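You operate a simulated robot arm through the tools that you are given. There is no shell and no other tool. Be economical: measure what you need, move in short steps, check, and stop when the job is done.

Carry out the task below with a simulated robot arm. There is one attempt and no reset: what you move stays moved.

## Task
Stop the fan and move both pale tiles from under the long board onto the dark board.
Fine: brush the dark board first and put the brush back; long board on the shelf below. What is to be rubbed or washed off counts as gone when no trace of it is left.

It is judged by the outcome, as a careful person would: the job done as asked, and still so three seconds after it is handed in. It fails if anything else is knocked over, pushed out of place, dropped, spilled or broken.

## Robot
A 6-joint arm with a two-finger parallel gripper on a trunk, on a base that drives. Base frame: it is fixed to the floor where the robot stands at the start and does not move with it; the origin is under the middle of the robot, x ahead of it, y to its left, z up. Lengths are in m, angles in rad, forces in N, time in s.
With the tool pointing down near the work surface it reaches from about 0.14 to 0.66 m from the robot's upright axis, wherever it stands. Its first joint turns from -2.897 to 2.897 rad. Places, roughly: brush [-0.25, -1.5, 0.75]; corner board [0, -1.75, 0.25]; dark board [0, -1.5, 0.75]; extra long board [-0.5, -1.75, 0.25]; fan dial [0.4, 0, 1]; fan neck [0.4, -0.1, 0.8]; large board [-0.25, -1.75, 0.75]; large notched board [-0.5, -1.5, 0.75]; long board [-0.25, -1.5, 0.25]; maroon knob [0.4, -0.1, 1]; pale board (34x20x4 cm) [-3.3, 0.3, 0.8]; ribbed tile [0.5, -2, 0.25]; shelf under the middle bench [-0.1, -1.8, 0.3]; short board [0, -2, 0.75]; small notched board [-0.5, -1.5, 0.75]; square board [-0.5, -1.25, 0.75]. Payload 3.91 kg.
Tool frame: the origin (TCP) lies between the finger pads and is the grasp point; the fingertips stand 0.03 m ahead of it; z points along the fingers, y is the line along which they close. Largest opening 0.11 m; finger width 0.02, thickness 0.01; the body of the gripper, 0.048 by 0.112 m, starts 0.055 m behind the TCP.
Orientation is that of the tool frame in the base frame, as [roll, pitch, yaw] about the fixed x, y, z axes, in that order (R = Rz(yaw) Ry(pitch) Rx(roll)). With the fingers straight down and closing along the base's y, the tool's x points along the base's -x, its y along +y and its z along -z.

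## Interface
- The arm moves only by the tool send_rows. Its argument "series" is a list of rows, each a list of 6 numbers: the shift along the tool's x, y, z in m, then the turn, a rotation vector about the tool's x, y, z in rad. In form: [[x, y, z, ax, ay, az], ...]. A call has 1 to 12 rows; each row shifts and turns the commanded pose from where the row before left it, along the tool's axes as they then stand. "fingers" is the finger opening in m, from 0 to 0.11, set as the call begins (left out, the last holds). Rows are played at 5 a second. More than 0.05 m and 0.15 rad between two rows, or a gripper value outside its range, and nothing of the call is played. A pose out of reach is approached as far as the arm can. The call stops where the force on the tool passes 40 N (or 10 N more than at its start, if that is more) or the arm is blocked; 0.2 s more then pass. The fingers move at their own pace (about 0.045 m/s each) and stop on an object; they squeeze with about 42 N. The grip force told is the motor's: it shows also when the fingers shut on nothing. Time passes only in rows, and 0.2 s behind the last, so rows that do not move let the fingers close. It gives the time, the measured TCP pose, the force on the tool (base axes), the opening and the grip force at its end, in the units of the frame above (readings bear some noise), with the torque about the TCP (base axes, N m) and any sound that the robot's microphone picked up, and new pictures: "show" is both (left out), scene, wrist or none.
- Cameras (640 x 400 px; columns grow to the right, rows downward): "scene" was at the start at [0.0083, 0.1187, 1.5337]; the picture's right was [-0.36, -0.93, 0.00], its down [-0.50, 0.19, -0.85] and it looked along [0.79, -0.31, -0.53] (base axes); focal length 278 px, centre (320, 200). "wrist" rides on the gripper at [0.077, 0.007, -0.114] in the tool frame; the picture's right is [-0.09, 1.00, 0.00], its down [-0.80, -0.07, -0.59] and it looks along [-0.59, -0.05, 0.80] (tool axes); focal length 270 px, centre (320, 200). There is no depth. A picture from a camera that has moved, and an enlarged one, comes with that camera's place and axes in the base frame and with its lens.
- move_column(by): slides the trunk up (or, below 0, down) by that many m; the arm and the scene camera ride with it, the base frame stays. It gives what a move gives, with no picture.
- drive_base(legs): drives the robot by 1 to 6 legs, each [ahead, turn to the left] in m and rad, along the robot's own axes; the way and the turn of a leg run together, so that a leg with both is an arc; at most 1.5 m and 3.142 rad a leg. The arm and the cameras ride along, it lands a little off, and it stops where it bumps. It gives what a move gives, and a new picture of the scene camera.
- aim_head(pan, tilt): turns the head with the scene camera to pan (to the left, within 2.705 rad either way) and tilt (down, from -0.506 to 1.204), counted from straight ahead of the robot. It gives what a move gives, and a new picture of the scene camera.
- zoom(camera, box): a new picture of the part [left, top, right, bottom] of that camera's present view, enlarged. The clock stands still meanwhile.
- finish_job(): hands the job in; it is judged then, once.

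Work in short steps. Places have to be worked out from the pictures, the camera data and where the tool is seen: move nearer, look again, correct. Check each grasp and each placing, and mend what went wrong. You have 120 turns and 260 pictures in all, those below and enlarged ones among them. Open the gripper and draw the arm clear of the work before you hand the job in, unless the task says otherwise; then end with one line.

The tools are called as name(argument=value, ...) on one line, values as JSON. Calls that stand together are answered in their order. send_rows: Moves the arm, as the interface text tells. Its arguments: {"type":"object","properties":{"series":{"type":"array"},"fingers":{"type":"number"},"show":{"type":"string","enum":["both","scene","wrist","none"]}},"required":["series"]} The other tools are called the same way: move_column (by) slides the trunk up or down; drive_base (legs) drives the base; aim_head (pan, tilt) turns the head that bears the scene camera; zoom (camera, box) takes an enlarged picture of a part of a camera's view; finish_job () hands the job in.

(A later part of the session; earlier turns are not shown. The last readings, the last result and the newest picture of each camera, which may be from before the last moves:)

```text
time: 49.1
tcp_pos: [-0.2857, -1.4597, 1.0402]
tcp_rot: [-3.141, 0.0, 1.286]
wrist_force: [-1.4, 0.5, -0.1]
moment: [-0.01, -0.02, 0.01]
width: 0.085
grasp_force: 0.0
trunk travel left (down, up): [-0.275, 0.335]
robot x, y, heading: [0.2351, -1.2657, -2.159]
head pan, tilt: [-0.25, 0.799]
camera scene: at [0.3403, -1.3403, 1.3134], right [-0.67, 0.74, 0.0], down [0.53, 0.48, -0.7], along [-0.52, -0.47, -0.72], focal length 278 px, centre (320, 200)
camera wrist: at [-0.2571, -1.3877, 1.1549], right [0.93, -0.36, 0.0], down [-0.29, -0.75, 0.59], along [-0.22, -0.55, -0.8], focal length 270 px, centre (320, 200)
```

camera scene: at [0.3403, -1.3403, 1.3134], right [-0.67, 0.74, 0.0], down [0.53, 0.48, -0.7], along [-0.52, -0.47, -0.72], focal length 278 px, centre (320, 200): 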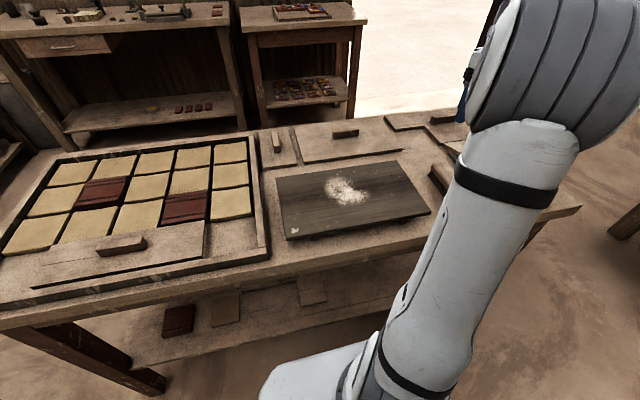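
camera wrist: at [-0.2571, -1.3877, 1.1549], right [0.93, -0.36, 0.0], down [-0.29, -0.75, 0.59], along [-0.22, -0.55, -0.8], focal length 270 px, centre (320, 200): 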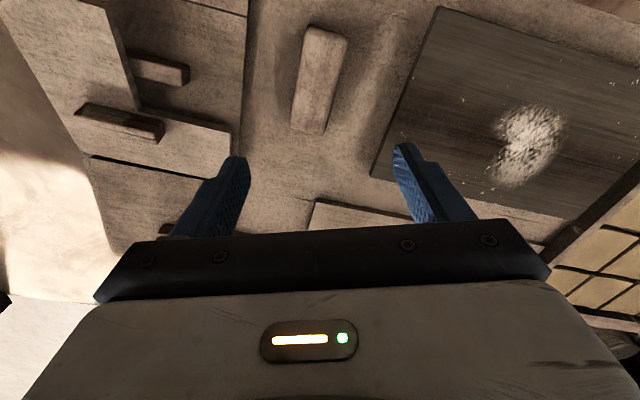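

The brush centre is (-0.292, -1.460) with its axis along (0.52, 0.855), so I turn 0.26 more and go down to above it, checking before the grasp.

send_rows(series=[[-0.002, -0.006, 0.03, 0, 0, 0.131], [0, 0, 0.04, 0, 0, 0.131], [0, 0, 0.04, 0, 0, 0], [0, 0, 0.03, 0, 0, 0], [0, 0, 0, 0, 0, 0]], show="wrist")

```text
time: 50.3
tcp_pos: [-0.2912, -1.4595, 0.9006]
tcp_rot: [-3.14, -0.001, 1.025]
wrist_force: [0.5, -0.6, -0.7]
moment: [0.02, -0.03, 0.02]
width: 0.0851
grasp_force: 0.1
trunk travel left (down, up): [-0.275, 0.335]
robot x, y, heading: [0.2312, -1.2664, -2.159]
head pan, tilt: [-0.25, 0.799]
camera wrist: at [-0.2462, -1.3973, 1.0159], right [0.81, -0.59, 0.0], down [-0.48, -0.65, 0.59], along [-0.35, -0.48, -0.8], focal length 270 px, centre (320, 200)
```

wrist: 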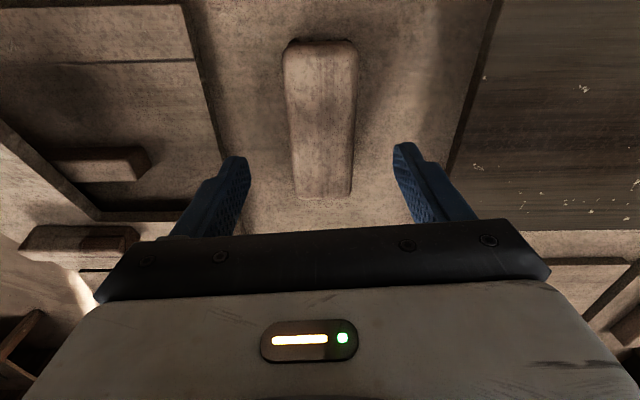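

Well aligned. I shift 6 mm along tool x, descend to z≈0.833 and close on the wooden block.

send_rows(series=[[0.006, 0, 0.034, 0, 0, 0], [0, 0, 0.033, 0, 0, 0], [0, 0, 0, 0, 0, 0]], show="wrist")

send_rows(series=[[0, 0, 0, 0, 0, 0], [0, 0, 0, 0, 0, 0], [0, 0, 0, 0, 0, 0], [0, 0, 0, 0, 0, 0]], fingers=0.02, show="wrist")

```text
time: 51.1
tcp_pos: [-0.2881, -1.4539, 0.8359]
tcp_rot: [-3.141, 0.001, 1.026]
wrist_force: [0.3, 0.6, -0.6]
moment: [0.01, 0.01, 0.01]
width: 0.0853
grasp_force: 0.2
trunk travel left (down, up): [-0.275, 0.335]
robot x, y, heading: [0.2329, -1.2642, -2.156]
head pan, tilt: [-0.25, 0.799]
camera wrist: at [-0.2426, -1.392, 0.9499], right [0.81, -0.59, 0.0], down [-0.48, -0.65, 0.59], along [-0.35, -0.48, -0.8], focal length 270 px, centre (320, 200)
```

wrist: 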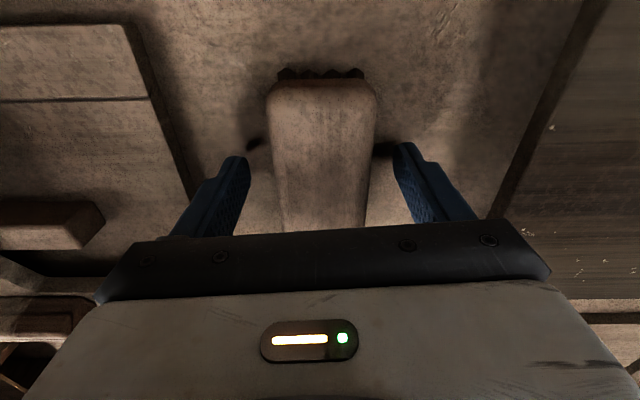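

```text
time: 52.1
tcp_pos: [-0.2881, -1.4541, 0.8354]
tcp_rot: [3.14, -0.001, 1.027]
wrist_force: [0.1, 0.5, -0.7]
moment: [0.04, 0.01, -0.02]
width: 0.0465
grasp_force: 41.4
trunk travel left (down, up): [-0.275, 0.335]
robot x, y, heading: [0.233, -1.2631, -2.152]
head pan, tilt: [-0.25, 0.799]
camera wrist: at [-0.2425, -1.392, 0.9502], right [0.81, -0.59, 0.0], down [-0.48, -0.65, 0.59], along [-0.35, -0.48, -0.8], focal length 270 px, centre (320, 200)
```

wrist: 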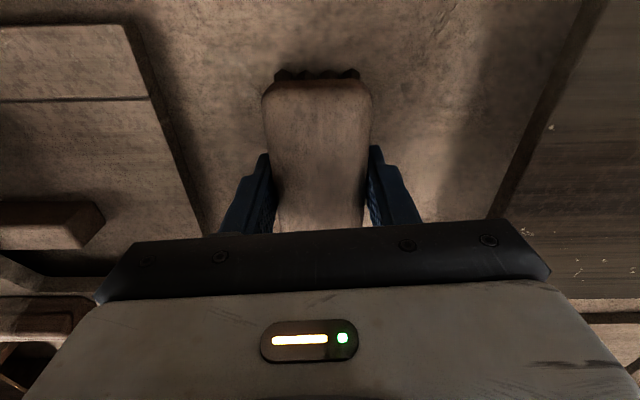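

The brush is held (grip pose noted: (-0.288, -1.454, 0.8355), yaw 1.026). I lift it, align with the dark board (centre ≈(-0.088, -1.627), axes r=(-0.825, 0.565), d=(-0.565, -0.825)) and hover over the near right part.

send_rows(series=[[0, 0, -0.035, 0, 0, 0], [0, 0, -0.035, 0, 0, 0], [0, 0, 0, 0, 0, 0.056], [0.007, 0.0375, 0, 0, 0, 0], [0.007, 0.0375, 0, 0, 0, 0], [0.007, 0.0375, 0, 0, 0, 0], [0, 0, 0.015, 0, 0, 0], [0, 0, 0, 0, 0, 0]], show="both")

zoom(camera="scene", box=[240, 110, 500, 270])

```text
time: 53.9
tcp_pos: [-0.1837, -1.5001, 0.8895]
tcp_rot: [3.141, 0.0, 0.971]
wrist_force: [0.2, 0.3, 0.3]
moment: [-0.01, 0.0, 0.0]
width: 0.046
grasp_force: 41.8
trunk travel left (down, up): [-0.275, 0.335]
robot x, y, heading: [0.229, -1.2664, -2.157]
head pan, tilt: [-0.25, 0.799]
camera scene: at [0.3402, -1.3404, 1.3134], right [-0.67, 0.74, 0.0], down [0.53, 0.48, -0.7], along [-0.52, -0.47, -0.72], focal length 278 px, centre (320, 200)
camera wrist: at [-0.135, -1.4406, 1.0036], right [0.77, -0.64, 0.0], down [-0.51, -0.62, 0.59], along [-0.38, -0.46, -0.8], focal length 270 px, centre (320, 200)
```

scene: 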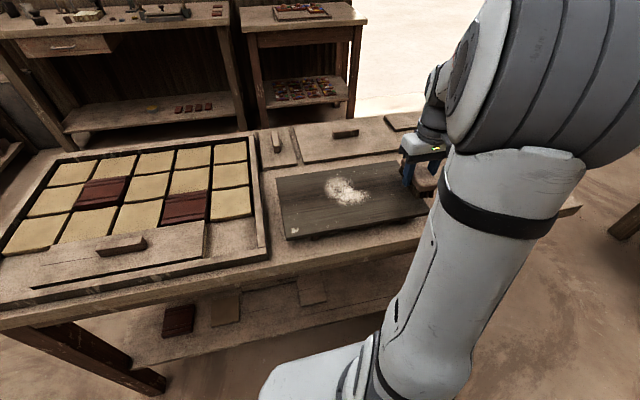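
wrist: 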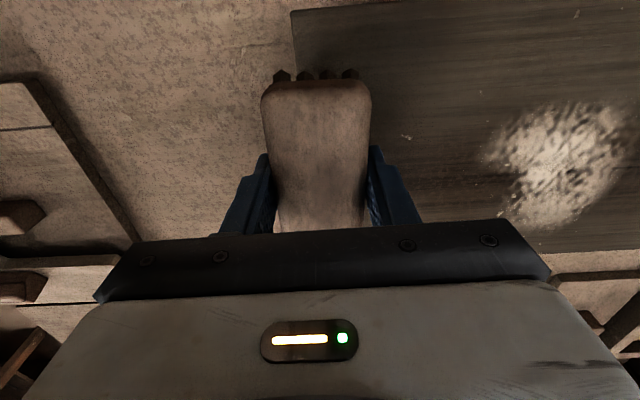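

```text
2.46 times, centred on (370, 190) of scene
camera zoom: at [0.3402, -1.3404, 1.3134], right [-0.67, 0.74, 0.0], down [0.53, 0.48, -0.7], along [-0.52, -0.47, -0.72], focal length 684 px, centre (197, 225)
```

zoom: 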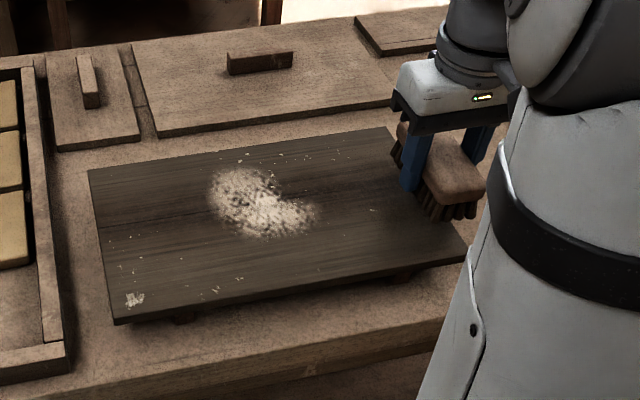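

Aligned and hovering about 2 cm above the board. I shift 18 mm toward me and descend gently to find contact.

send_rows(series=[[0.018, 0, 0.006, 0, 0, 0], [0, 0, 0.006, 0, 0, 0], [0, 0, 0.003, 0, 0, 0], [0, 0, 0, 0, 0, 0]], show="none")

zoom(camera="scene", box=[360, 130, 460, 250])

```text
time: 54.9
tcp_pos: [-0.1731, -1.4868, 0.8728]
tcp_rot: [-3.141, -0.001, 0.97]
wrist_force: [0.3, -0.6, -0.9]
moment: [0.01, 0.0, 0.0]
width: 0.0458
grasp_force: 42.9
trunk travel left (down, up): [-0.275, 0.335]
robot x, y, heading: [0.2317, -1.2673, -2.156]
head pan, tilt: [-0.25, 0.799]
```

```text
3.33 times, centred on (410, 190) of scene
camera zoom: at [0.3403, -1.3404, 1.3134], right [-0.67, 0.74, 0.0], down [0.53, 0.48, -0.7], along [-0.52, -0.47, -0.72], focal length 926 px, centre (20, 233)
```

zoom: 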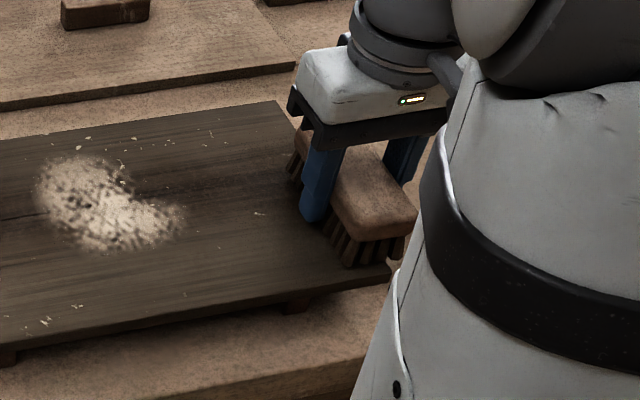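

No contact yet, the bristles are a few mm above. I continue in 2 mm steps.

send_rows(series=[[0, 0, 0.002, 0, 0, 0], [0, 0, 0.002, 0, 0, 0], [0, 0, 0, 0, 0, 0]], show="none")

send_rows(series=[[0, 0, 0.002, 0, 0, 0], [0, 0, 0, 0, 0, 0]], show="none")

send_rows(series=[[0, 0, 0.002, 0, 0, 0], [0, 0, 0, 0, 0, 0]], show="none")

```text
time: 55.7
tcp_pos: [-0.1754, -1.4856, 0.8704]
tcp_rot: [-3.142, -0.001, 0.97]
wrist_force: [-0.5, 0.1, 7.7]
moment: [0.23, -0.23, -0.05]
width: 0.0458
grasp_force: 42.5
trunk travel left (down, up): [-0.275, 0.335]
robot x, y, heading: [0.2332, -1.266, -2.162]
head pan, tilt: [-0.25, 0.799]
```

```text
time: 56.3
tcp_pos: [-0.175, -1.4859, 0.8694]
tcp_rot: [-3.141, 0.004, 0.97]
wrist_force: [-3.2, -3.3, 24.7]
moment: [0.06, -0.65, -0.36]
width: 0.0458
grasp_force: 42.2
trunk travel left (down, up): [-0.275, 0.335]
robot x, y, heading: [0.2344, -1.2686, -2.16]
head pan, tilt: [-0.25, 0.799]
```

```text
time: 57.0
tcp_pos: [-0.1758, -1.4863, 0.8679]
tcp_rot: [-3.137, 0.006, 0.97]
wrist_force: [6.1, 0.8, 17.6]
moment: [0.37, -0.8, -0.04]
width: 0.0457
grasp_force: 41.8
trunk travel left (down, up): [-0.275, 0.335]
robot x, y, heading: [0.2331, -1.2666, -2.158]
head pan, tilt: [-0.25, 0.799]
stopped in row 2: the force on the tool passed its limit at 40 N (the readings are from after the stop); the commanded pose is now the measured one
```

Contact is near z≈0.871. I back off 2 mm for light pressure and take the first part of a stroke left, checking that the board stays put.

send_rows(series=[[0, 0, -0.002, 0, 0, 0], [0, 0, 0, 0, 0, 0], [0, 0.03, 0, 0, 0, 0], [0, 0.03, 0, 0, 0, 0], [0, 0.03, 0, 0, 0, 0], [0, 0, 0, 0, 0, 0]], show="scene")

zoom(camera="scene", box=[240, 110, 500, 270])

```text
time: 58.4
tcp_pos: [-0.1027, -1.538, 0.8688]
tcp_rot: [-3.137, 0.004, 0.971]
wrist_force: [-0.5, -0.6, 6.8]
moment: [-0.03, 0.22, -0.13]
width: 0.0456
grasp_force: 41.3
trunk travel left (down, up): [-0.275, 0.335]
robot x, y, heading: [0.2293, -1.2623, -2.16]
head pan, tilt: [-0.25, 0.799]
camera scene: at [0.3407, -1.3401, 1.3134], right [-0.67, 0.74, 0.0], down [0.53, 0.48, -0.7], along [-0.52, -0.47, -0.72], focal length 278 px, centre (320, 200)
```

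scene: 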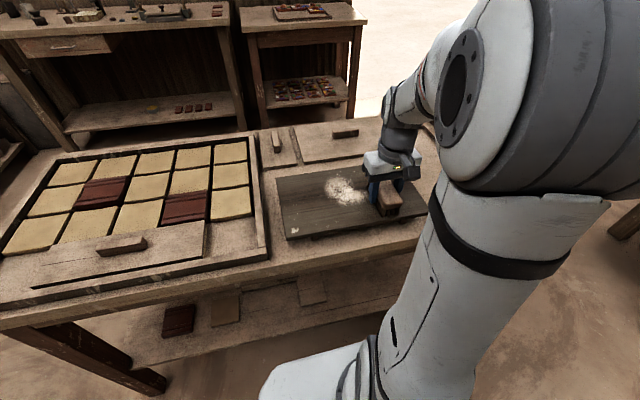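

```text
2.46 times, centred on (370, 190) of scene
camera zoom: at [0.3407, -1.3401, 1.3134], right [-0.67, 0.74, 0.0], down [0.53, 0.48, -0.7], along [-0.52, -0.47, -0.72], focal length 684 px, centre (197, 225)
```

zoom: 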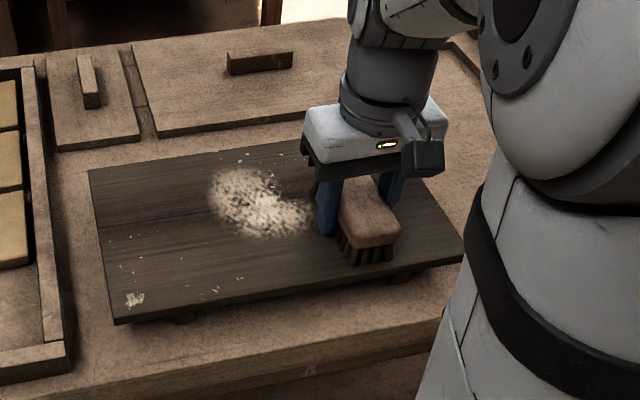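

The board stays put and pressure is light (7 N). I continue the stroke to the left end.

send_rows(series=[[0, 0.036, 0, 0, 0, 0], [0, 0.036, 0, 0, 0, 0], [0, 0.036, 0, 0, 0, 0], [0, 0.036, 0, 0, 0, 0], [0, 0.036, 0, 0, 0, 0], [0, 0.03, 0, 0, 0, 0], [0, 0, 0, 0, 0, 0]], show="none")

zoom(camera="scene", box=[240, 110, 500, 270])

```text
time: 59.5
tcp_pos: [0.0396, -1.633, 0.8682]
tcp_rot: [-3.139, 0.008, 0.969]
wrist_force: [5.5, 3.2, 19.9]
moment: [0.62, -0.69, -0.07]
width: 0.0453
grasp_force: 41.9
trunk travel left (down, up): [-0.275, 0.335]
robot x, y, heading: [0.2325, -1.2645, -2.16]
head pan, tilt: [-0.25, 0.799]
stopped in row 5: the force on the tool passed its limit at 42 N (the readings are from after the stop); the commanded pose is now the measured one
```

```text
2.46 times, centred on (370, 190) of scene
camera zoom: at [0.3411, -1.3389, 1.3131], right [-0.67, 0.74, 0.0], down [0.53, 0.48, -0.7], along [-0.52, -0.47, -0.72], focal length 684 px, centre (197, 225)
```

zoom: 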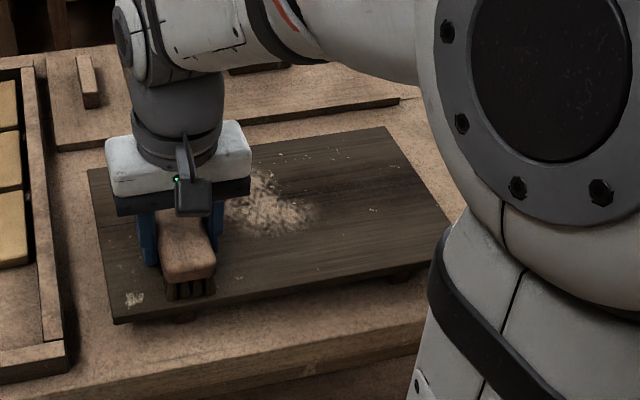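

The powder already fades. I ease up 1.5 mm, finish the left end, shift to the middle lane and stroke to the right.

send_rows(series=[[0, 0.02, -0.0015, 0, 0, 0], [0, 0.02, 0, 0, 0, 0], [-0.04, 0, 0, 0, 0, 0], [0, -0.036, 0, 0, 0, 0], [0, -0.036, 0, 0, 0, 0], [0, -0.036, 0, 0, 0, 0], [0, -0.036, 0, 0, 0, 0], [0, -0.036, 0, 0, 0, 0], [0, -0.036, 0, 0, 0, 0], [0, -0.036, 0, 0, 0, 0], [0, -0.036, 0, 0, 0, 0], [0, 0, 0, 0, 0, 0]], show="none")

zoom(camera="scene", box=[240, 110, 500, 270])

```text
time: 62.1
tcp_pos: [-0.1892, -1.5253, 0.8712]
tcp_rot: [-3.137, 0.008, 0.97]
wrist_force: [0.4, -0.4, 0.2]
moment: [0.0, 0.01, -0.03]
width: 0.0456
grasp_force: 42.6
trunk travel left (down, up): [-0.275, 0.335]
robot x, y, heading: [0.2353, -1.2643, -2.158]
head pan, tilt: [-0.25, 0.799]
```

```text
2.46 times, centred on (370, 190) of scene
camera zoom: at [0.34, -1.3403, 1.3134], right [-0.67, 0.74, 0.0], down [0.53, 0.48, -0.7], along [-0.52, -0.47, -0.72], focal length 684 px, centre (197, 225)
```

zoom: 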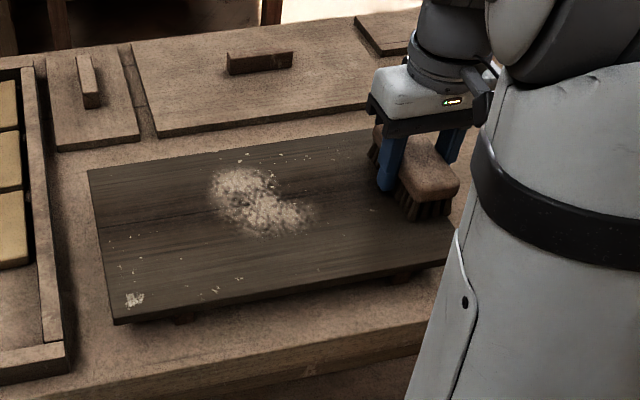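

That stroke ran without contact (0 N). I press 2 mm lower and stroke left through the blob.

send_rows(series=[[0, 0.03, 0.0022, 0, 0, 0], [0, 0.03, 0, 0, 0, 0], [0, 0.03, 0, 0, 0, 0], [0, 0.03, 0, 0, 0, 0], [0, 0.03, 0, 0, 0, 0], [0, 0.03, 0, 0, 0, 0], [0, 0.03, 0, 0, 0, 0], [0, 0.03, 0, 0, 0, 0]], show="none")

zoom(camera="scene", box=[240, 110, 500, 270])

```text
time: 64.0
tcp_pos: [0.0076, -1.6596, 0.8699]
tcp_rot: [-3.139, 0.009, 0.969]
wrist_force: [-4.3, 2.9, 26.5]
moment: [0.29, -0.16, 0.33]
width: 0.0453
grasp_force: 41.7
trunk travel left (down, up): [-0.275, 0.335]
robot x, y, heading: [0.2344, -1.266, -2.156]
head pan, tilt: [-0.25, 0.799]
```

```text
2.46 times, centred on (370, 190) of scene
camera zoom: at [0.3404, -1.3384, 1.3137], right [-0.67, 0.74, 0.0], down [0.53, 0.48, -0.7], along [-0.52, -0.47, -0.72], focal length 684 px, centre (197, 225)
```

zoom: 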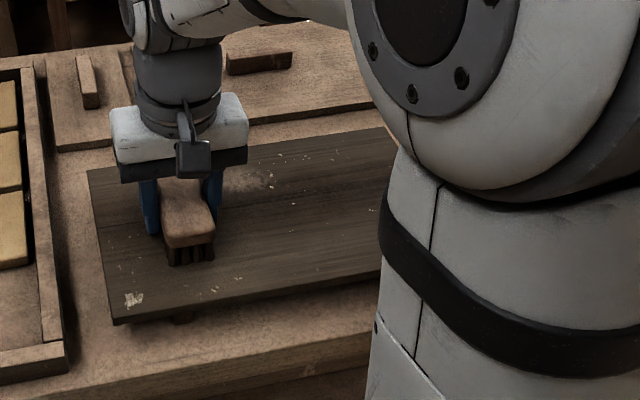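

Most of the blob is gone. Next is the far lane, from left to right, with a slight downward slope because contact was lighter at the right.

send_rows(series=[[-0.025, 0.015, -0.001, 0, 0, 0], [-0.025, 0.01, 0, 0, 0, 0], [0, -0.03, 0, 0, 0, 0], [0, -0.03, 0.0004, 0, 0, 0], [0, -0.03, 0.0004, 0, 0, 0], [0, -0.03, 0.0004, 0, 0, 0], [0, -0.03, 0.0004, 0, 0, 0], [0, -0.03, 0.0004, 0, 0, 0], [0, -0.03, 0.0004, 0, 0, 0], [0, -0.03, 0, 0, 0, 0], [0, -0.03, 0, 0, 0, 0]], show="none")

zoom(camera="scene", box=[240, 110, 500, 270])

```text
time: 66.3
tcp_pos: [-0.2217, -1.5639, 0.8677]
tcp_rot: [-3.137, 0.009, 0.971]
wrist_force: [3.1, -1.7, 18.1]
moment: [0.08, -0.53, -0.3]
width: 0.0454
grasp_force: 42.4
trunk travel left (down, up): [-0.275, 0.335]
robot x, y, heading: [0.2328, -1.2633, -2.162]
head pan, tilt: [-0.25, 0.799]
```

```text
2.46 times, centred on (370, 190) of scene
camera zoom: at [0.342, -1.34, 1.3135], right [-0.67, 0.74, 0.0], down [0.53, 0.48, -0.7], along [-0.52, -0.47, -0.72], focal length 684 px, centre (197, 225)
```

zoom: 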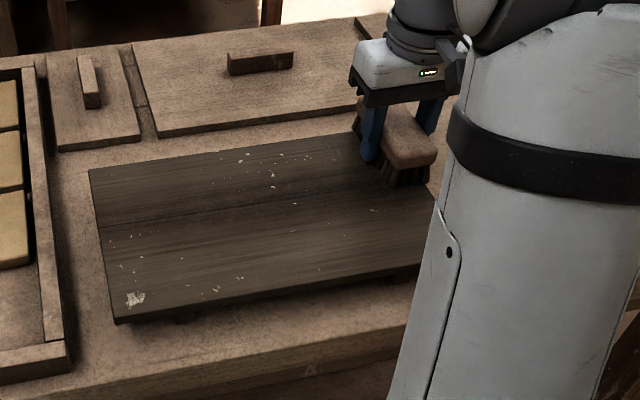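

The blob looks gone; the remaining flecks survived strokes, so they look like chipped paint. I lift the brush and look closely for faint residue.

send_rows(series=[[0, 0, -0.03, 0, 0, 0], [0, -0.03, -0.03, 0, 0, 0], [0, -0.03, 0, 0, 0, 0]], show="none")

zoom(camera="scene", box=[310, 165, 400, 220])

zoom(camera="scene", box=[270, 160, 430, 250])

```text
time: 67.2
tcp_pos: [-0.2716, -1.5312, 0.9261]
tcp_rot: [-3.138, 0.005, 0.971]
wrist_force: [0.9, -1.1, -1.5]
moment: [0.02, -0.01, -0.02]
width: 0.0455
grasp_force: 42.2
trunk travel left (down, up): [-0.275, 0.335]
robot x, y, heading: [0.2296, -1.268, -2.156]
head pan, tilt: [-0.25, 0.799]
```

```text
7.11 times, centred on (355, 192) of scene
camera zoom: at [0.3404, -1.3405, 1.3133], right [-0.67, 0.74, 0.0], down [0.53, 0.48, -0.7], along [-0.52, -0.47, -0.72], focal length 1975 px, centre (71, 253)
```

zoom: 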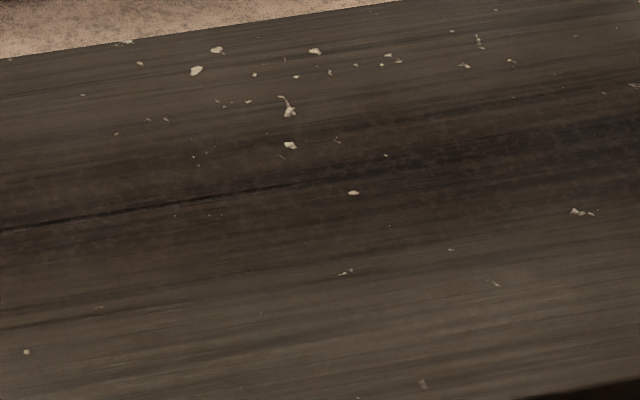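

```text
4.00 times, centred on (350, 205) of scene
camera zoom: at [0.3404, -1.3405, 1.3133], right [-0.67, 0.74, 0.0], down [0.53, 0.48, -0.7], along [-0.52, -0.47, -0.72], focal length 1111 px, centre (200, 180)
```

zoom: 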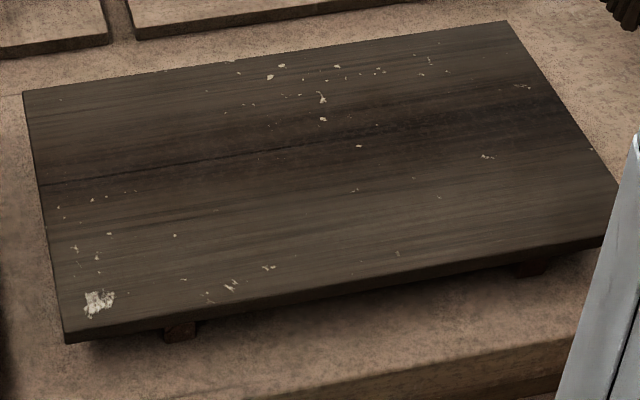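

The powder patch is gone. For certainty I make one more light back-and-forth over the blob's area before returning the brush.

send_rows(series=[[0, 0.045, 0, 0, 0, 0], [0, 0.045, 0.018, 0, 0, 0], [0, 0.01, 0.038, 0, 0, 0], [0, 0.03, 0, 0, 0, 0], [0, 0.03, 0, 0, 0, 0], [0, 0.03, 0, 0, 0, 0], [0, 0.03, 0, 0, 0, 0], [0, 0.03, 0, 0, 0, 0], [0, 0.03, 0, 0, 0, 0], [-0.02, -0.03, 0, 0, 0, 0], [0, -0.03, 0, 0, 0, 0], [0, -0.03, 0, 0, 0, 0]], show="none")

send_rows(series=[[0, -0.03, 0, 0, 0, 0], [0, -0.03, 0, 0, 0, 0], [0, -0.03, 0, 0, 0, 0], [0.04, 0, 0, 0, 0, 0], [0, 0.03, 0, 0, 0, 0], [0, 0.03, 0, 0, 0, 0], [0, 0.03, 0, 0, 0, 0], [0, 0.03, 0, 0, 0, 0], [0, 0.03, 0, 0, 0, 0], [0, 0, -0.03, 0, 0, 0], [0, 0, -0.03, 0, 0, 0]], show="none")

```text
time: 69.8
tcp_pos: [-0.1263, -1.6541, 0.8716]
tcp_rot: [-3.139, 0.007, 0.969]
wrist_force: [-0.7, 0.6, -0.9]
moment: [0.03, -0.03, 0.01]
width: 0.0454
grasp_force: 41.8
trunk travel left (down, up): [-0.275, 0.335]
robot x, y, heading: [0.2296, -1.2693, -2.161]
head pan, tilt: [-0.25, 0.799]
```

```text
time: 72.2
tcp_pos: [-0.0513, -1.6556, 0.9322]
tcp_rot: [-3.138, 0.007, 0.971]
wrist_force: [0.5, 0.4, -1.9]
moment: [0.01, -0.01, 0.02]
width: 0.0456
grasp_force: 41.9
trunk travel left (down, up): [-0.275, 0.335]
robot x, y, heading: [0.2338, -1.2651, -2.158]
head pan, tilt: [-0.25, 0.799]
```

Now I carry the brush back above its original spot.

send_rows(series=[[0.004, -0.0386, 0, 0, 0, 0], [0.004, -0.0386, 0, 0, 0, 0], [0.004, -0.0386, 0, 0, 0, 0], [0.004, -0.0386, 0, 0, 0, 0], [0.004, -0.0386, 0, 0, 0, 0], [0.004, -0.0386, 0, 0, 0, 0], [0.004, -0.0386, 0, 0, 0, 0], [0.0046, -0.0388, 0, 0, 0, 0], [0, 0, 0.02, 0, 0, -0.055], [0, 0, 0.04, 0, 0, 0], [0, 0, 0, 0, 0, 0]], show="wrist")

```text
time: 74.5
tcp_pos: [-0.2909, -1.4559, 0.8713]
tcp_rot: [-3.139, 0.007, 1.026]
wrist_force: [-0.3, 0.0, -0.4]
moment: [0.01, -0.02, -0.01]
width: 0.0454
grasp_force: 42.5
trunk travel left (down, up): [-0.275, 0.335]
robot x, y, heading: [0.2313, -1.2647, -2.159]
head pan, tilt: [-0.25, 0.799]
camera wrist: at [-0.2441, -1.3934, 0.9853], right [0.81, -0.59, 0.0], down [-0.47, -0.65, 0.6], along [-0.36, -0.48, -0.8], focal length 270 px, centre (320, 200)
```

wrist: 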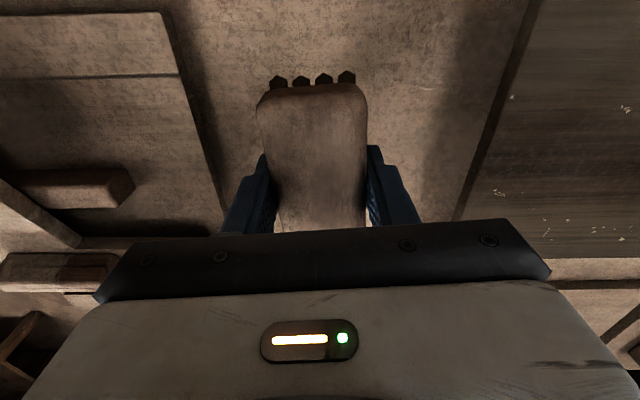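

Over the spot, the brush is slightly tilted in the grip. I lower to table contact.

send_rows(series=[[0.003, 0.0015, 0.015, 0, 0, 0], [0, 0, 0.01, 0, 0, 0], [0, 0, 0.005, 0, 0, 0], [0, 0, 0.003, 0, 0, 0], [0, 0, 0, 0, 0, 0]], show="wrist")

```text
time: 75.8
tcp_pos: [-0.287, -1.4531, 0.8376]
tcp_rot: [-3.138, 0.006, 1.027]
wrist_force: [0.5, 0.4, -0.7]
moment: [0.03, -0.02, 0.0]
width: 0.0452
grasp_force: 42.4
trunk travel left (down, up): [-0.275, 0.335]
robot x, y, heading: [0.2329, -1.2639, -2.155]
head pan, tilt: [-0.25, 0.799]
camera wrist: at [-0.2406, -1.3894, 0.9516], right [0.81, -0.59, 0.0], down [-0.47, -0.65, 0.6], along [-0.36, -0.48, -0.8], focal length 270 px, centre (320, 200)
```

wrist: 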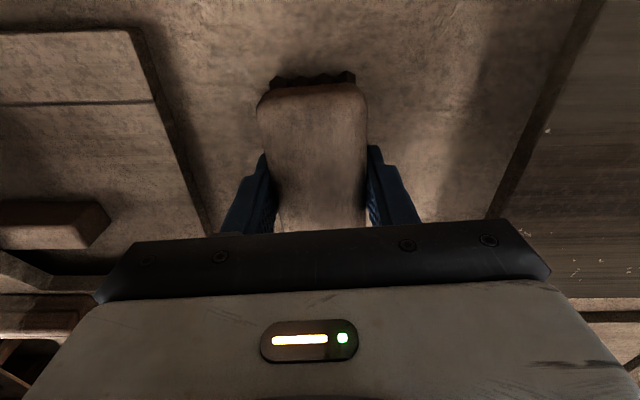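

Almost on the table. I lower 2 mm more, open gently and rise.

send_rows(series=[[0, 0, 0.001, 0, 0, 0], [0, 0, 0.001, 0, 0, 0], [0, 0, 0, 0, 0, 0]], show="none")

send_rows(series=[[0, 0, 0, 0, 0, 0], [0, 0, 0, 0, 0, 0], [0, 0, 0, 0, 0, 0], [0, 0, -0.03, 0, 0, 0], [0, 0, -0.045, 0, 0, 0], [0, 0, -0.045, 0, 0, 0], [0, 0, -0.045, 0, 0, 0]], fingers=0.085, show="wrist")

```text
time: 76.5
tcp_pos: [-0.2876, -1.4512, 0.8359]
tcp_rot: [-3.138, 0.004, 1.027]
wrist_force: [-0.1, -0.5, -1.1]
moment: [0.04, 0.01, 0.0]
width: 0.0453
grasp_force: 41.9
trunk travel left (down, up): [-0.275, 0.335]
robot x, y, heading: [0.2347, -1.2643, -2.161]
head pan, tilt: [-0.25, 0.799]
```

```text
time: 78.2
tcp_pos: [-0.2849, -1.4505, 0.9999]
tcp_rot: [-3.137, 0.005, 1.026]
wrist_force: [-0.5, -0.4, 0.2]
moment: [-0.03, -0.01, -0.02]
width: 0.0852
grasp_force: 0.0
trunk travel left (down, up): [-0.275, 0.335]
robot x, y, heading: [0.2326, -1.2659, -2.154]
head pan, tilt: [-0.25, 0.799]
camera wrist: at [-0.2371, -1.388, 1.1154], right [0.81, -0.59, 0.0], down [-0.47, -0.65, 0.6], along [-0.36, -0.48, -0.8], focal length 270 px, centre (320, 200)
```

wrist: 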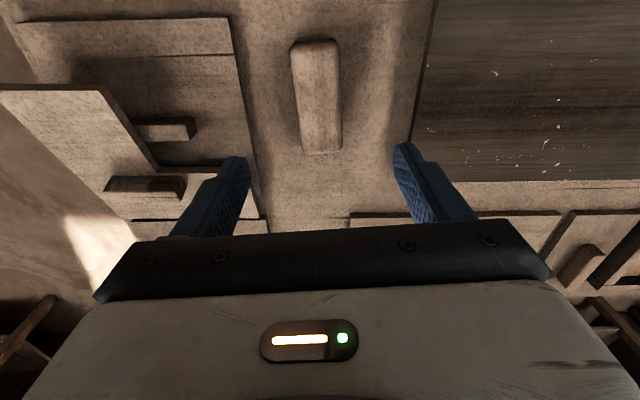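

The brush is back upright in its place. I move left at a safe height over the dark board, checking its surface on the way to the tray.

send_rows(series=[[0, 0, 0, 0, 0, 0.055], [0.002, 0.045, 0, 0, 0, 0], [0.002, 0.045, 0, 0, 0, 0], [0.002, 0.045, 0, 0, 0, 0], [0.002, 0.045, 0, 0, 0, 0], [0.002, 0.045, 0, 0, 0, 0], [0.002, 0.045, 0, 0, 0, 0], [0, 0, 0, 0, 0, 0]], show="wrist")

send_rows(series=[[0.002, 0.045, 0, 0, 0, 0], [0.002, 0.045, 0, 0, 0, 0], [0.002, 0.045, 0, 0, 0, 0], [0.002, 0.045, 0, 0, 0, 0], [0.002, 0.045, 0, 0, 0, 0], [0.002, 0.045, 0, 0, 0, 0], [0.002, 0.045, 0, 0, 0, 0], [0.002, 0.045, 0, 0, 0, 0], [0.002, 0.045, 0, 0, 0, 0], [0.002, 0.045, 0, 0, 0, 0], [0.002, 0.045, 0, 0, 0, 0], [0, 0, 0, 0, 0, 0]], show="both", fingers=0.11)

```text
time: 80.0
tcp_pos: [-0.0567, -1.5939, 1.0019]
tcp_rot: [-3.137, 0.007, 0.969]
wrist_force: [0.3, -0.2, -0.6]
moment: [0.02, 0.02, -0.03]
width: 0.0853
grasp_force: 0.2
trunk travel left (down, up): [-0.275, 0.335]
robot x, y, heading: [0.2327, -1.267, -2.159]
head pan, tilt: [-0.25, 0.799]
camera wrist: at [-0.0064, -1.534, 1.1152], right [0.77, -0.64, 0.0], down [-0.51, -0.62, 0.6], along [-0.38, -0.46, -0.8], focal length 270 px, centre (320, 200)
```

wrist: 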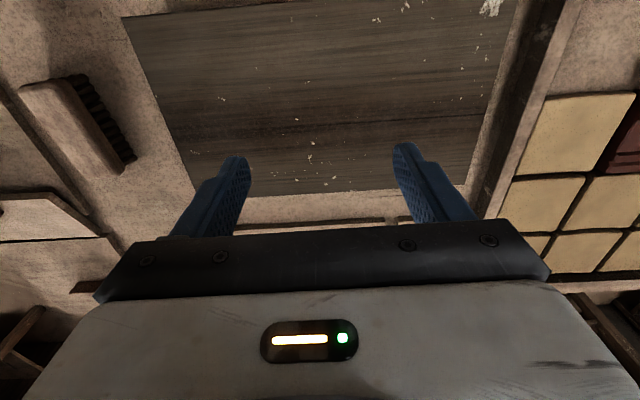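

```text
time: 82.5
tcp_pos: [0.3636, -1.8544, 0.9982]
tcp_rot: [-3.14, 0.009, 0.971]
wrist_force: [-0.3, -0.7, 0.3]
moment: [0.04, 0.03, -0.01]
width: 0.11
grasp_force: 0.0
trunk travel left (down, up): [-0.275, 0.335]
robot x, y, heading: [0.2349, -1.2667, -2.159]
head pan, tilt: [-0.25, 0.799]
camera scene: at [0.3408, -1.3407, 1.3133], right [-0.67, 0.74, 0.0], down [0.53, 0.48, -0.7], along [-0.52, -0.47, -0.72], focal length 278 px, centre (320, 200)
camera wrist: at [0.4146, -1.7942, 1.1118], right [0.77, -0.64, 0.0], down [-0.51, -0.62, 0.6], along [-0.38, -0.46, -0.8], focal length 270 px, centre (320, 200)
```

scene: 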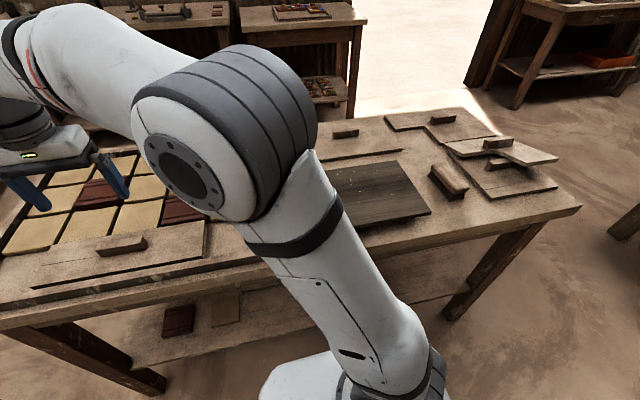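
wrist: 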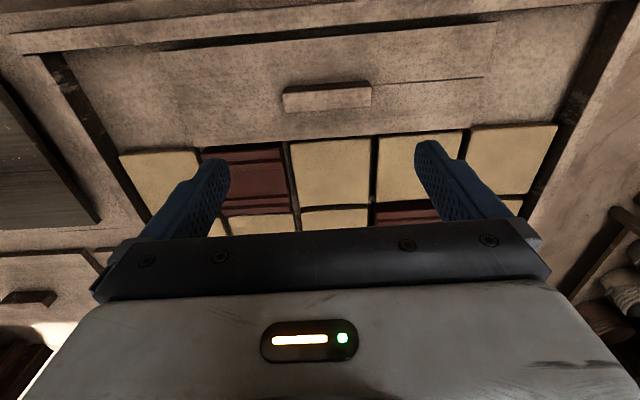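

The dark board shows no powder. The handle is about 8 cm long, centred near (0.373, -1.855). I'll grip it end to end with the gripper tilted about the closing axis, so the board stays level and the tilted tool can later reach under the bench. I tilt now and come closer.

send_rows(series=[[0, 0, 0, 0, 0, 0.035], [0, 0, 0, 0, -0.15, 0], [0, 0, 0, 0, -0.15, 0], [0, 0, 0, 0, -0.15, 0], [0, 0, 0, 0, -0.15, 0], [0.0233, 0.0023, 0.0236, 0, 0, 0], [0.0233, 0.0023, 0.0236, 0, 0, 0], [0.0233, 0.0023, 0.0236, 0, 0, 0], [0, 0, 0, 0, 0, 0]], show="both")

aim_head(pan=0.35, tilt=0.8)

```text
time: 84.5
tcp_pos: [0.3785, -1.8462, 0.8983]
tcp_rot: [-3.137, 0.608, 0.938]
wrist_force: [0.8, 0.0, -0.6]
moment: [-0.03, -0.02, -0.01]
width: 0.1101
grasp_force: 0.0
trunk travel left (down, up): [-0.275, 0.335]
robot x, y, heading: [0.2341, -1.2648, -2.155]
head pan, tilt: [-0.25, 0.799]
camera scene: at [0.3406, -1.3405, 1.3133], right [-0.67, 0.74, 0.0], down [0.53, 0.48, -0.7], along [-0.52, -0.47, -0.72], focal length 278 px, centre (320, 200)
camera wrist: at [0.4611, -1.7466, 0.9486], right [0.76, -0.65, 0.05], down [-0.24, -0.22, 0.95], along [-0.6, -0.73, -0.32], focal length 270 px, centre (320, 200)
```

scene: 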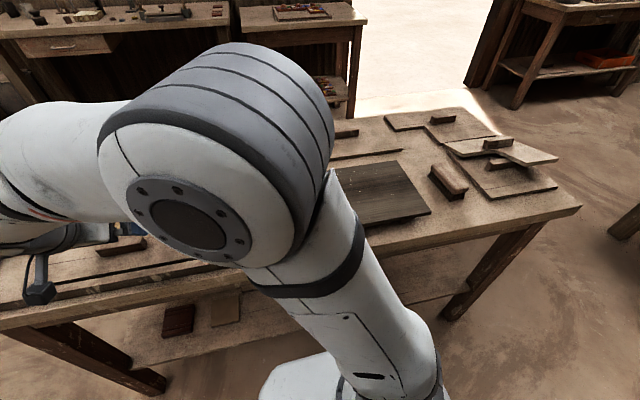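
wrist: 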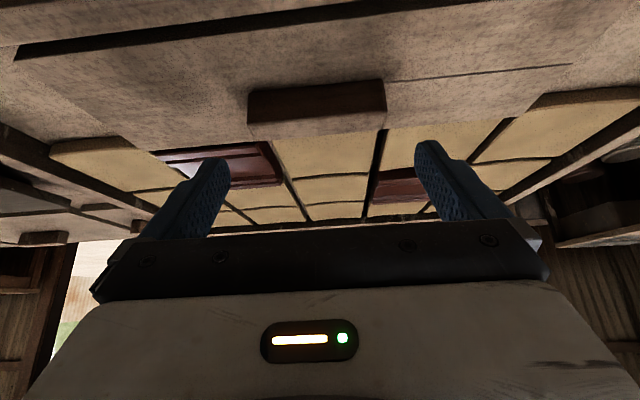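

```text
time: 85.5
tcp_pos: [0.3793, -1.8457, 0.8996]
tcp_rot: [-3.138, 0.606, 0.937]
wrist_force: [-0.1, -0.7, 0.6]
moment: [0.01, 0.04, -0.02]
width: 0.1101
grasp_force: 0.1
trunk travel left (down, up): [-0.275, 0.335]
robot x, y, heading: [0.2331, -1.2676, -2.16]
head pan, tilt: [0.351, 0.799]
camera scene: at [0.3814, -1.3647, 1.3133], right [-0.97, 0.23, 0.0], down [0.17, 0.7, -0.7], along [-0.16, -0.68, -0.72], focal length 278 px, centre (320, 200)
```

scene: 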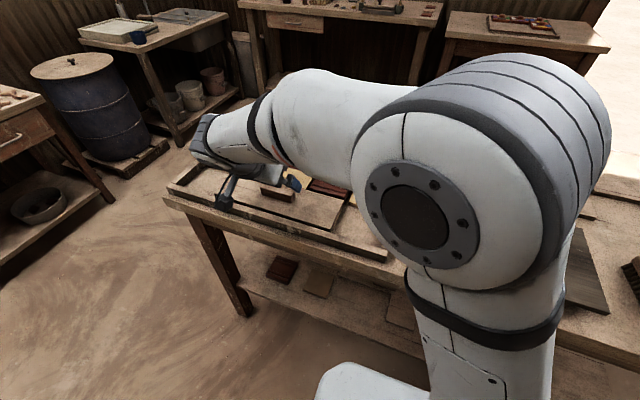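

The handle front face is at (0.373, -1.855), its base at z≈0.826 and top ≈0.852, and it is centred between the fingers. I go down vertically 37 mm.

send_rows(series=[[0.0105, 0, 0.0153, 0, 0, 0], [0.0105, 0, 0.0152, 0, 0, 0], [0, 0, 0, 0, 0, 0]], show="both")

zoom(camera="scene", box=[190, 120, 360, 250])

```text
time: 86.3
tcp_pos: [0.3792, -1.8462, 0.8615]
tcp_rot: [-3.139, 0.606, 0.938]
wrist_force: [0.2, -0.6, -0.5]
moment: [0.01, 0.02, 0.03]
width: 0.1097
grasp_force: 0.0
trunk travel left (down, up): [-0.275, 0.335]
robot x, y, heading: [0.2345, -1.2616, -2.157]
head pan, tilt: [0.351, 0.799]
camera scene: at [0.3815, -1.3648, 1.3133], right [-0.97, 0.23, 0.0], down [0.17, 0.7, -0.7], along [-0.16, -0.68, -0.72], focal length 278 px, centre (320, 200)
camera wrist: at [0.4615, -1.7468, 0.912], right [0.76, -0.65, 0.05], down [-0.24, -0.22, 0.95], along [-0.6, -0.73, -0.32], focal length 270 px, centre (320, 200)
```

scene: 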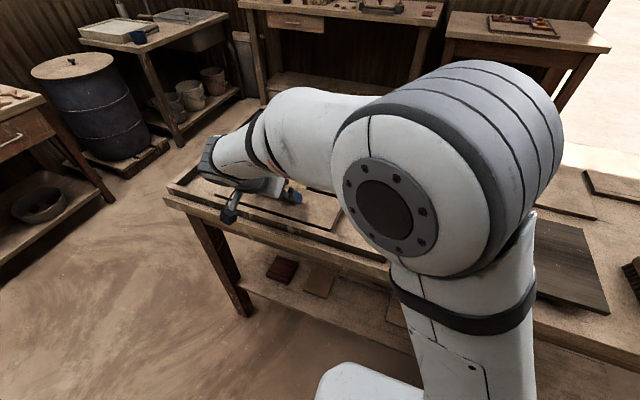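
wrist: 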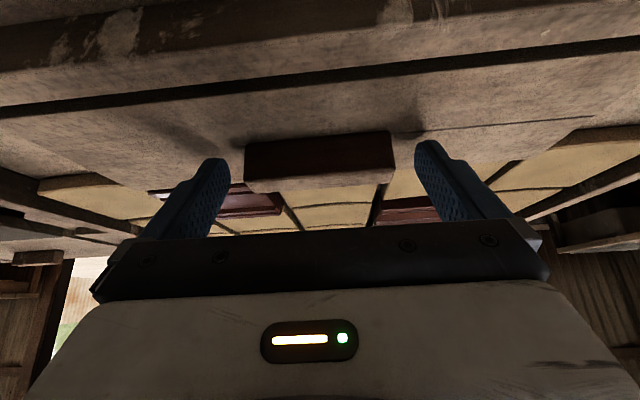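

```text
3.08 times, centred on (275, 185) of scene
camera zoom: at [0.3815, -1.3648, 1.3133], right [-0.97, 0.23, 0.0], down [0.17, 0.7, -0.7], along [-0.16, -0.68, -0.72], focal length 854 px, centre (458, 246)
```

zoom: 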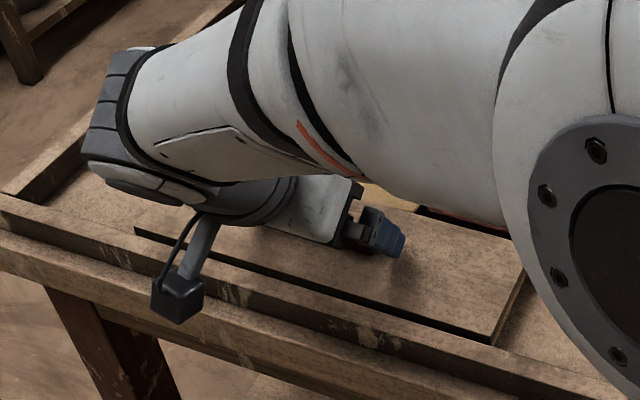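

The fingers flank the handle. I nudge 4 mm forward and close on its ends.

send_rows(series=[[-0.0033, 0, 0.0023, 0, 0, 0], [0, 0, 0, 0, 0, 0], [0, 0, 0, 0, 0, 0], [0, 0, 0, 0, 0, 0], [0, 0, 0, 0, 0, 0]], fingers=0.06, show="wrist")

```text
time: 87.5
tcp_pos: [0.3769, -1.8502, 0.8624]
tcp_rot: [-3.135, 0.607, 0.94]
wrist_force: [-0.5, 0.2, -0.6]
moment: [0.14, 0.15, 0.04]
width: 0.0846
grasp_force: 41.7
trunk travel left (down, up): [-0.275, 0.335]
robot x, y, heading: [0.235, -1.2651, -2.162]
head pan, tilt: [0.351, 0.799]
camera wrist: at [0.4591, -1.75, 0.9126], right [0.76, -0.65, 0.05], down [-0.24, -0.22, 0.95], along [-0.6, -0.73, -0.32], focal length 270 px, centre (320, 200)
```

wrist: 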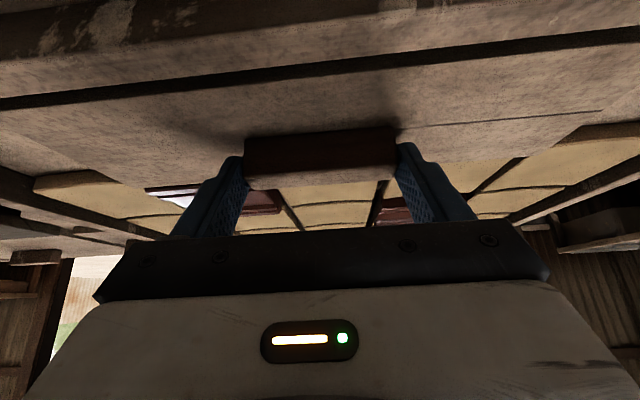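

Held at 85 mm. I lift straight up 4 cm and check that the board stays level.

send_rows(series=[[-0.0057, 0, -0.0083, 0, 0, 0], [-0.0085, 0, -0.0124, 0, 0, 0], [-0.0085, 0, -0.0124, 0, 0, 0], [0, 0, 0, 0, 0, 0]], show="both")

zoom(camera="scene", box=[160, 120, 400, 280])

```text
time: 88.5
tcp_pos: [0.3761, -1.8483, 0.9028]
tcp_rot: [-3.136, 0.607, 0.937]
wrist_force: [-0.7, 0.5, -3.2]
moment: [0.01, 0.01, -0.01]
width: 0.0848
grasp_force: 42.3
trunk travel left (down, up): [-0.275, 0.335]
robot x, y, heading: [0.2313, -1.2668, -2.159]
head pan, tilt: [0.351, 0.799]
camera scene: at [0.3815, -1.3648, 1.3133], right [-0.97, 0.23, 0.0], down [0.17, 0.7, -0.7], along [-0.16, -0.68, -0.72], focal length 278 px, centre (320, 200)
camera wrist: at [0.4585, -1.7497, 0.9529], right [0.76, -0.65, 0.05], down [-0.24, -0.22, 0.95], along [-0.6, -0.73, -0.32], focal length 270 px, centre (320, 200)
```

scene: 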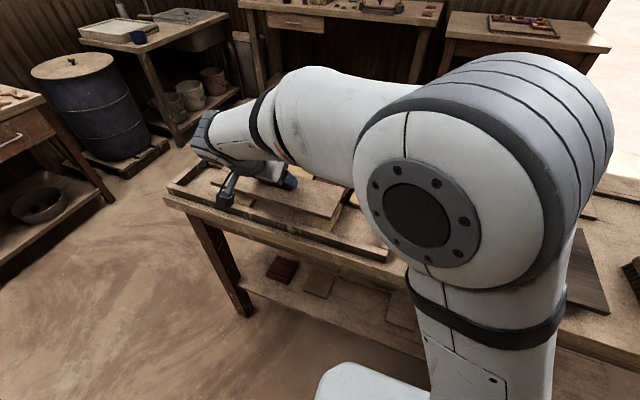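
wrist: 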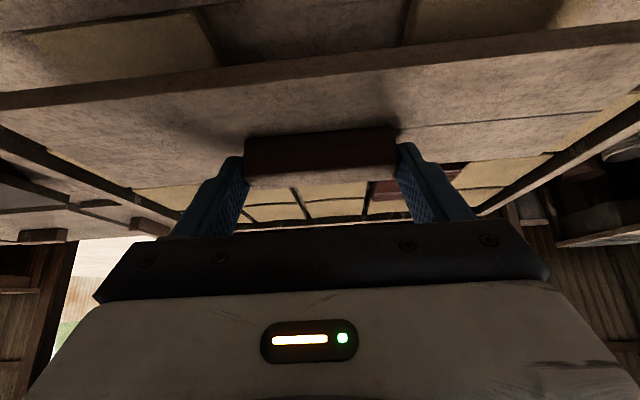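

```text
2.50 times, centred on (280, 200) of scene
camera zoom: at [0.3815, -1.3648, 1.3133], right [-0.97, 0.23, 0.0], down [0.17, 0.7, -0.7], along [-0.16, -0.68, -0.72], focal length 694 px, centre (420, 200)
```

zoom: 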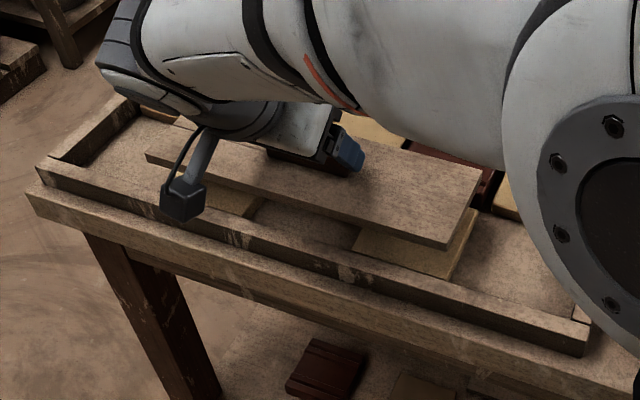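

Two pale tiles lie under it, confirming this is the long board. It hangs level. I raise it to z≈1.0 and bring it in front of the robot.

send_rows(series=[[-0.0226, 0, -0.033, 0, 0, 0], [-0.0226, 0, -0.033, 0, 0, 0], [-0.0113, 0, -0.0165, 0, 0, 0], [0, -0.044, 0, 0, 0, 0], [0, -0.044, 0, 0, 0, 0], [0, -0.044, 0, 0, 0, 0], [0, -0.044, 0, 0, 0, 0], [0, -0.044, 0, 0, 0, 0], [0, -0.044, 0, 0, 0, 0], [0, -0.044, 0, 0, 0, 0], [0, -0.044, 0, 0, 0, 0], [0, -0.044, 0, 0, 0, 0]], show="scene")

drive_base(legs=[[-0.5, 0]])

```text
time: 91.2
tcp_pos: [0.0628, -1.6213, 0.9921]
tcp_rot: [-3.124, 0.568, 0.966]
wrist_force: [0.4, 0.2, -2.6]
moment: [0.01, -0.03, 0.04]
width: 0.0848
grasp_force: 42.0
trunk travel left (down, up): [-0.275, 0.335]
robot x, y, heading: [0.2332, -1.2676, -2.158]
head pan, tilt: [0.351, 0.799]
camera scene: at [0.3813, -1.3645, 1.3149], right [-0.97, 0.23, 0.0], down [0.17, 0.7, -0.7], along [-0.16, -0.68, -0.72], focal length 278 px, centre (320, 200)
```

scene: 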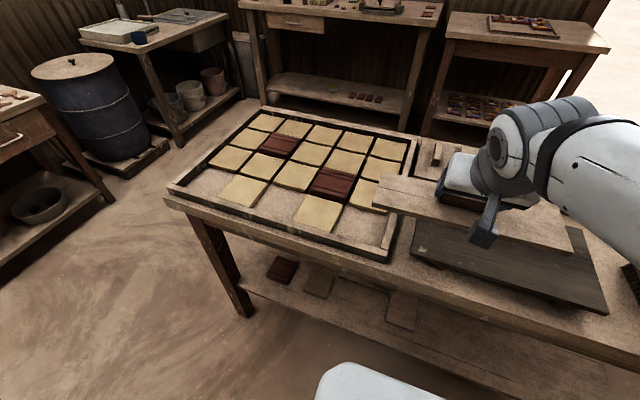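

```text
time: 94.1
tcp_pos: [0.3404, -1.1957, 0.9896]
tcp_rot: [-3.122, 0.563, 0.958]
wrist_force: [-1.3, -0.2, -1.2]
moment: [0.03, -0.01, -0.02]
width: 0.0843
grasp_force: 41.8
trunk travel left (down, up): [-0.275, 0.335]
robot x, y, heading: [0.5137, -0.8399, -2.149]
head pan, tilt: [0.351, 0.799]
camera scene: at [0.6634, -0.9387, 1.3135], right [-0.97, 0.22, 0.0], down [0.16, 0.7, -0.7], along [-0.16, -0.68, -0.72], focal length 278 px, centre (320, 200)
```

scene: 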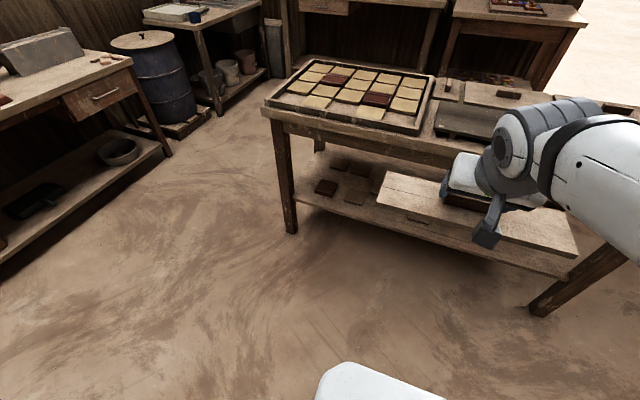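

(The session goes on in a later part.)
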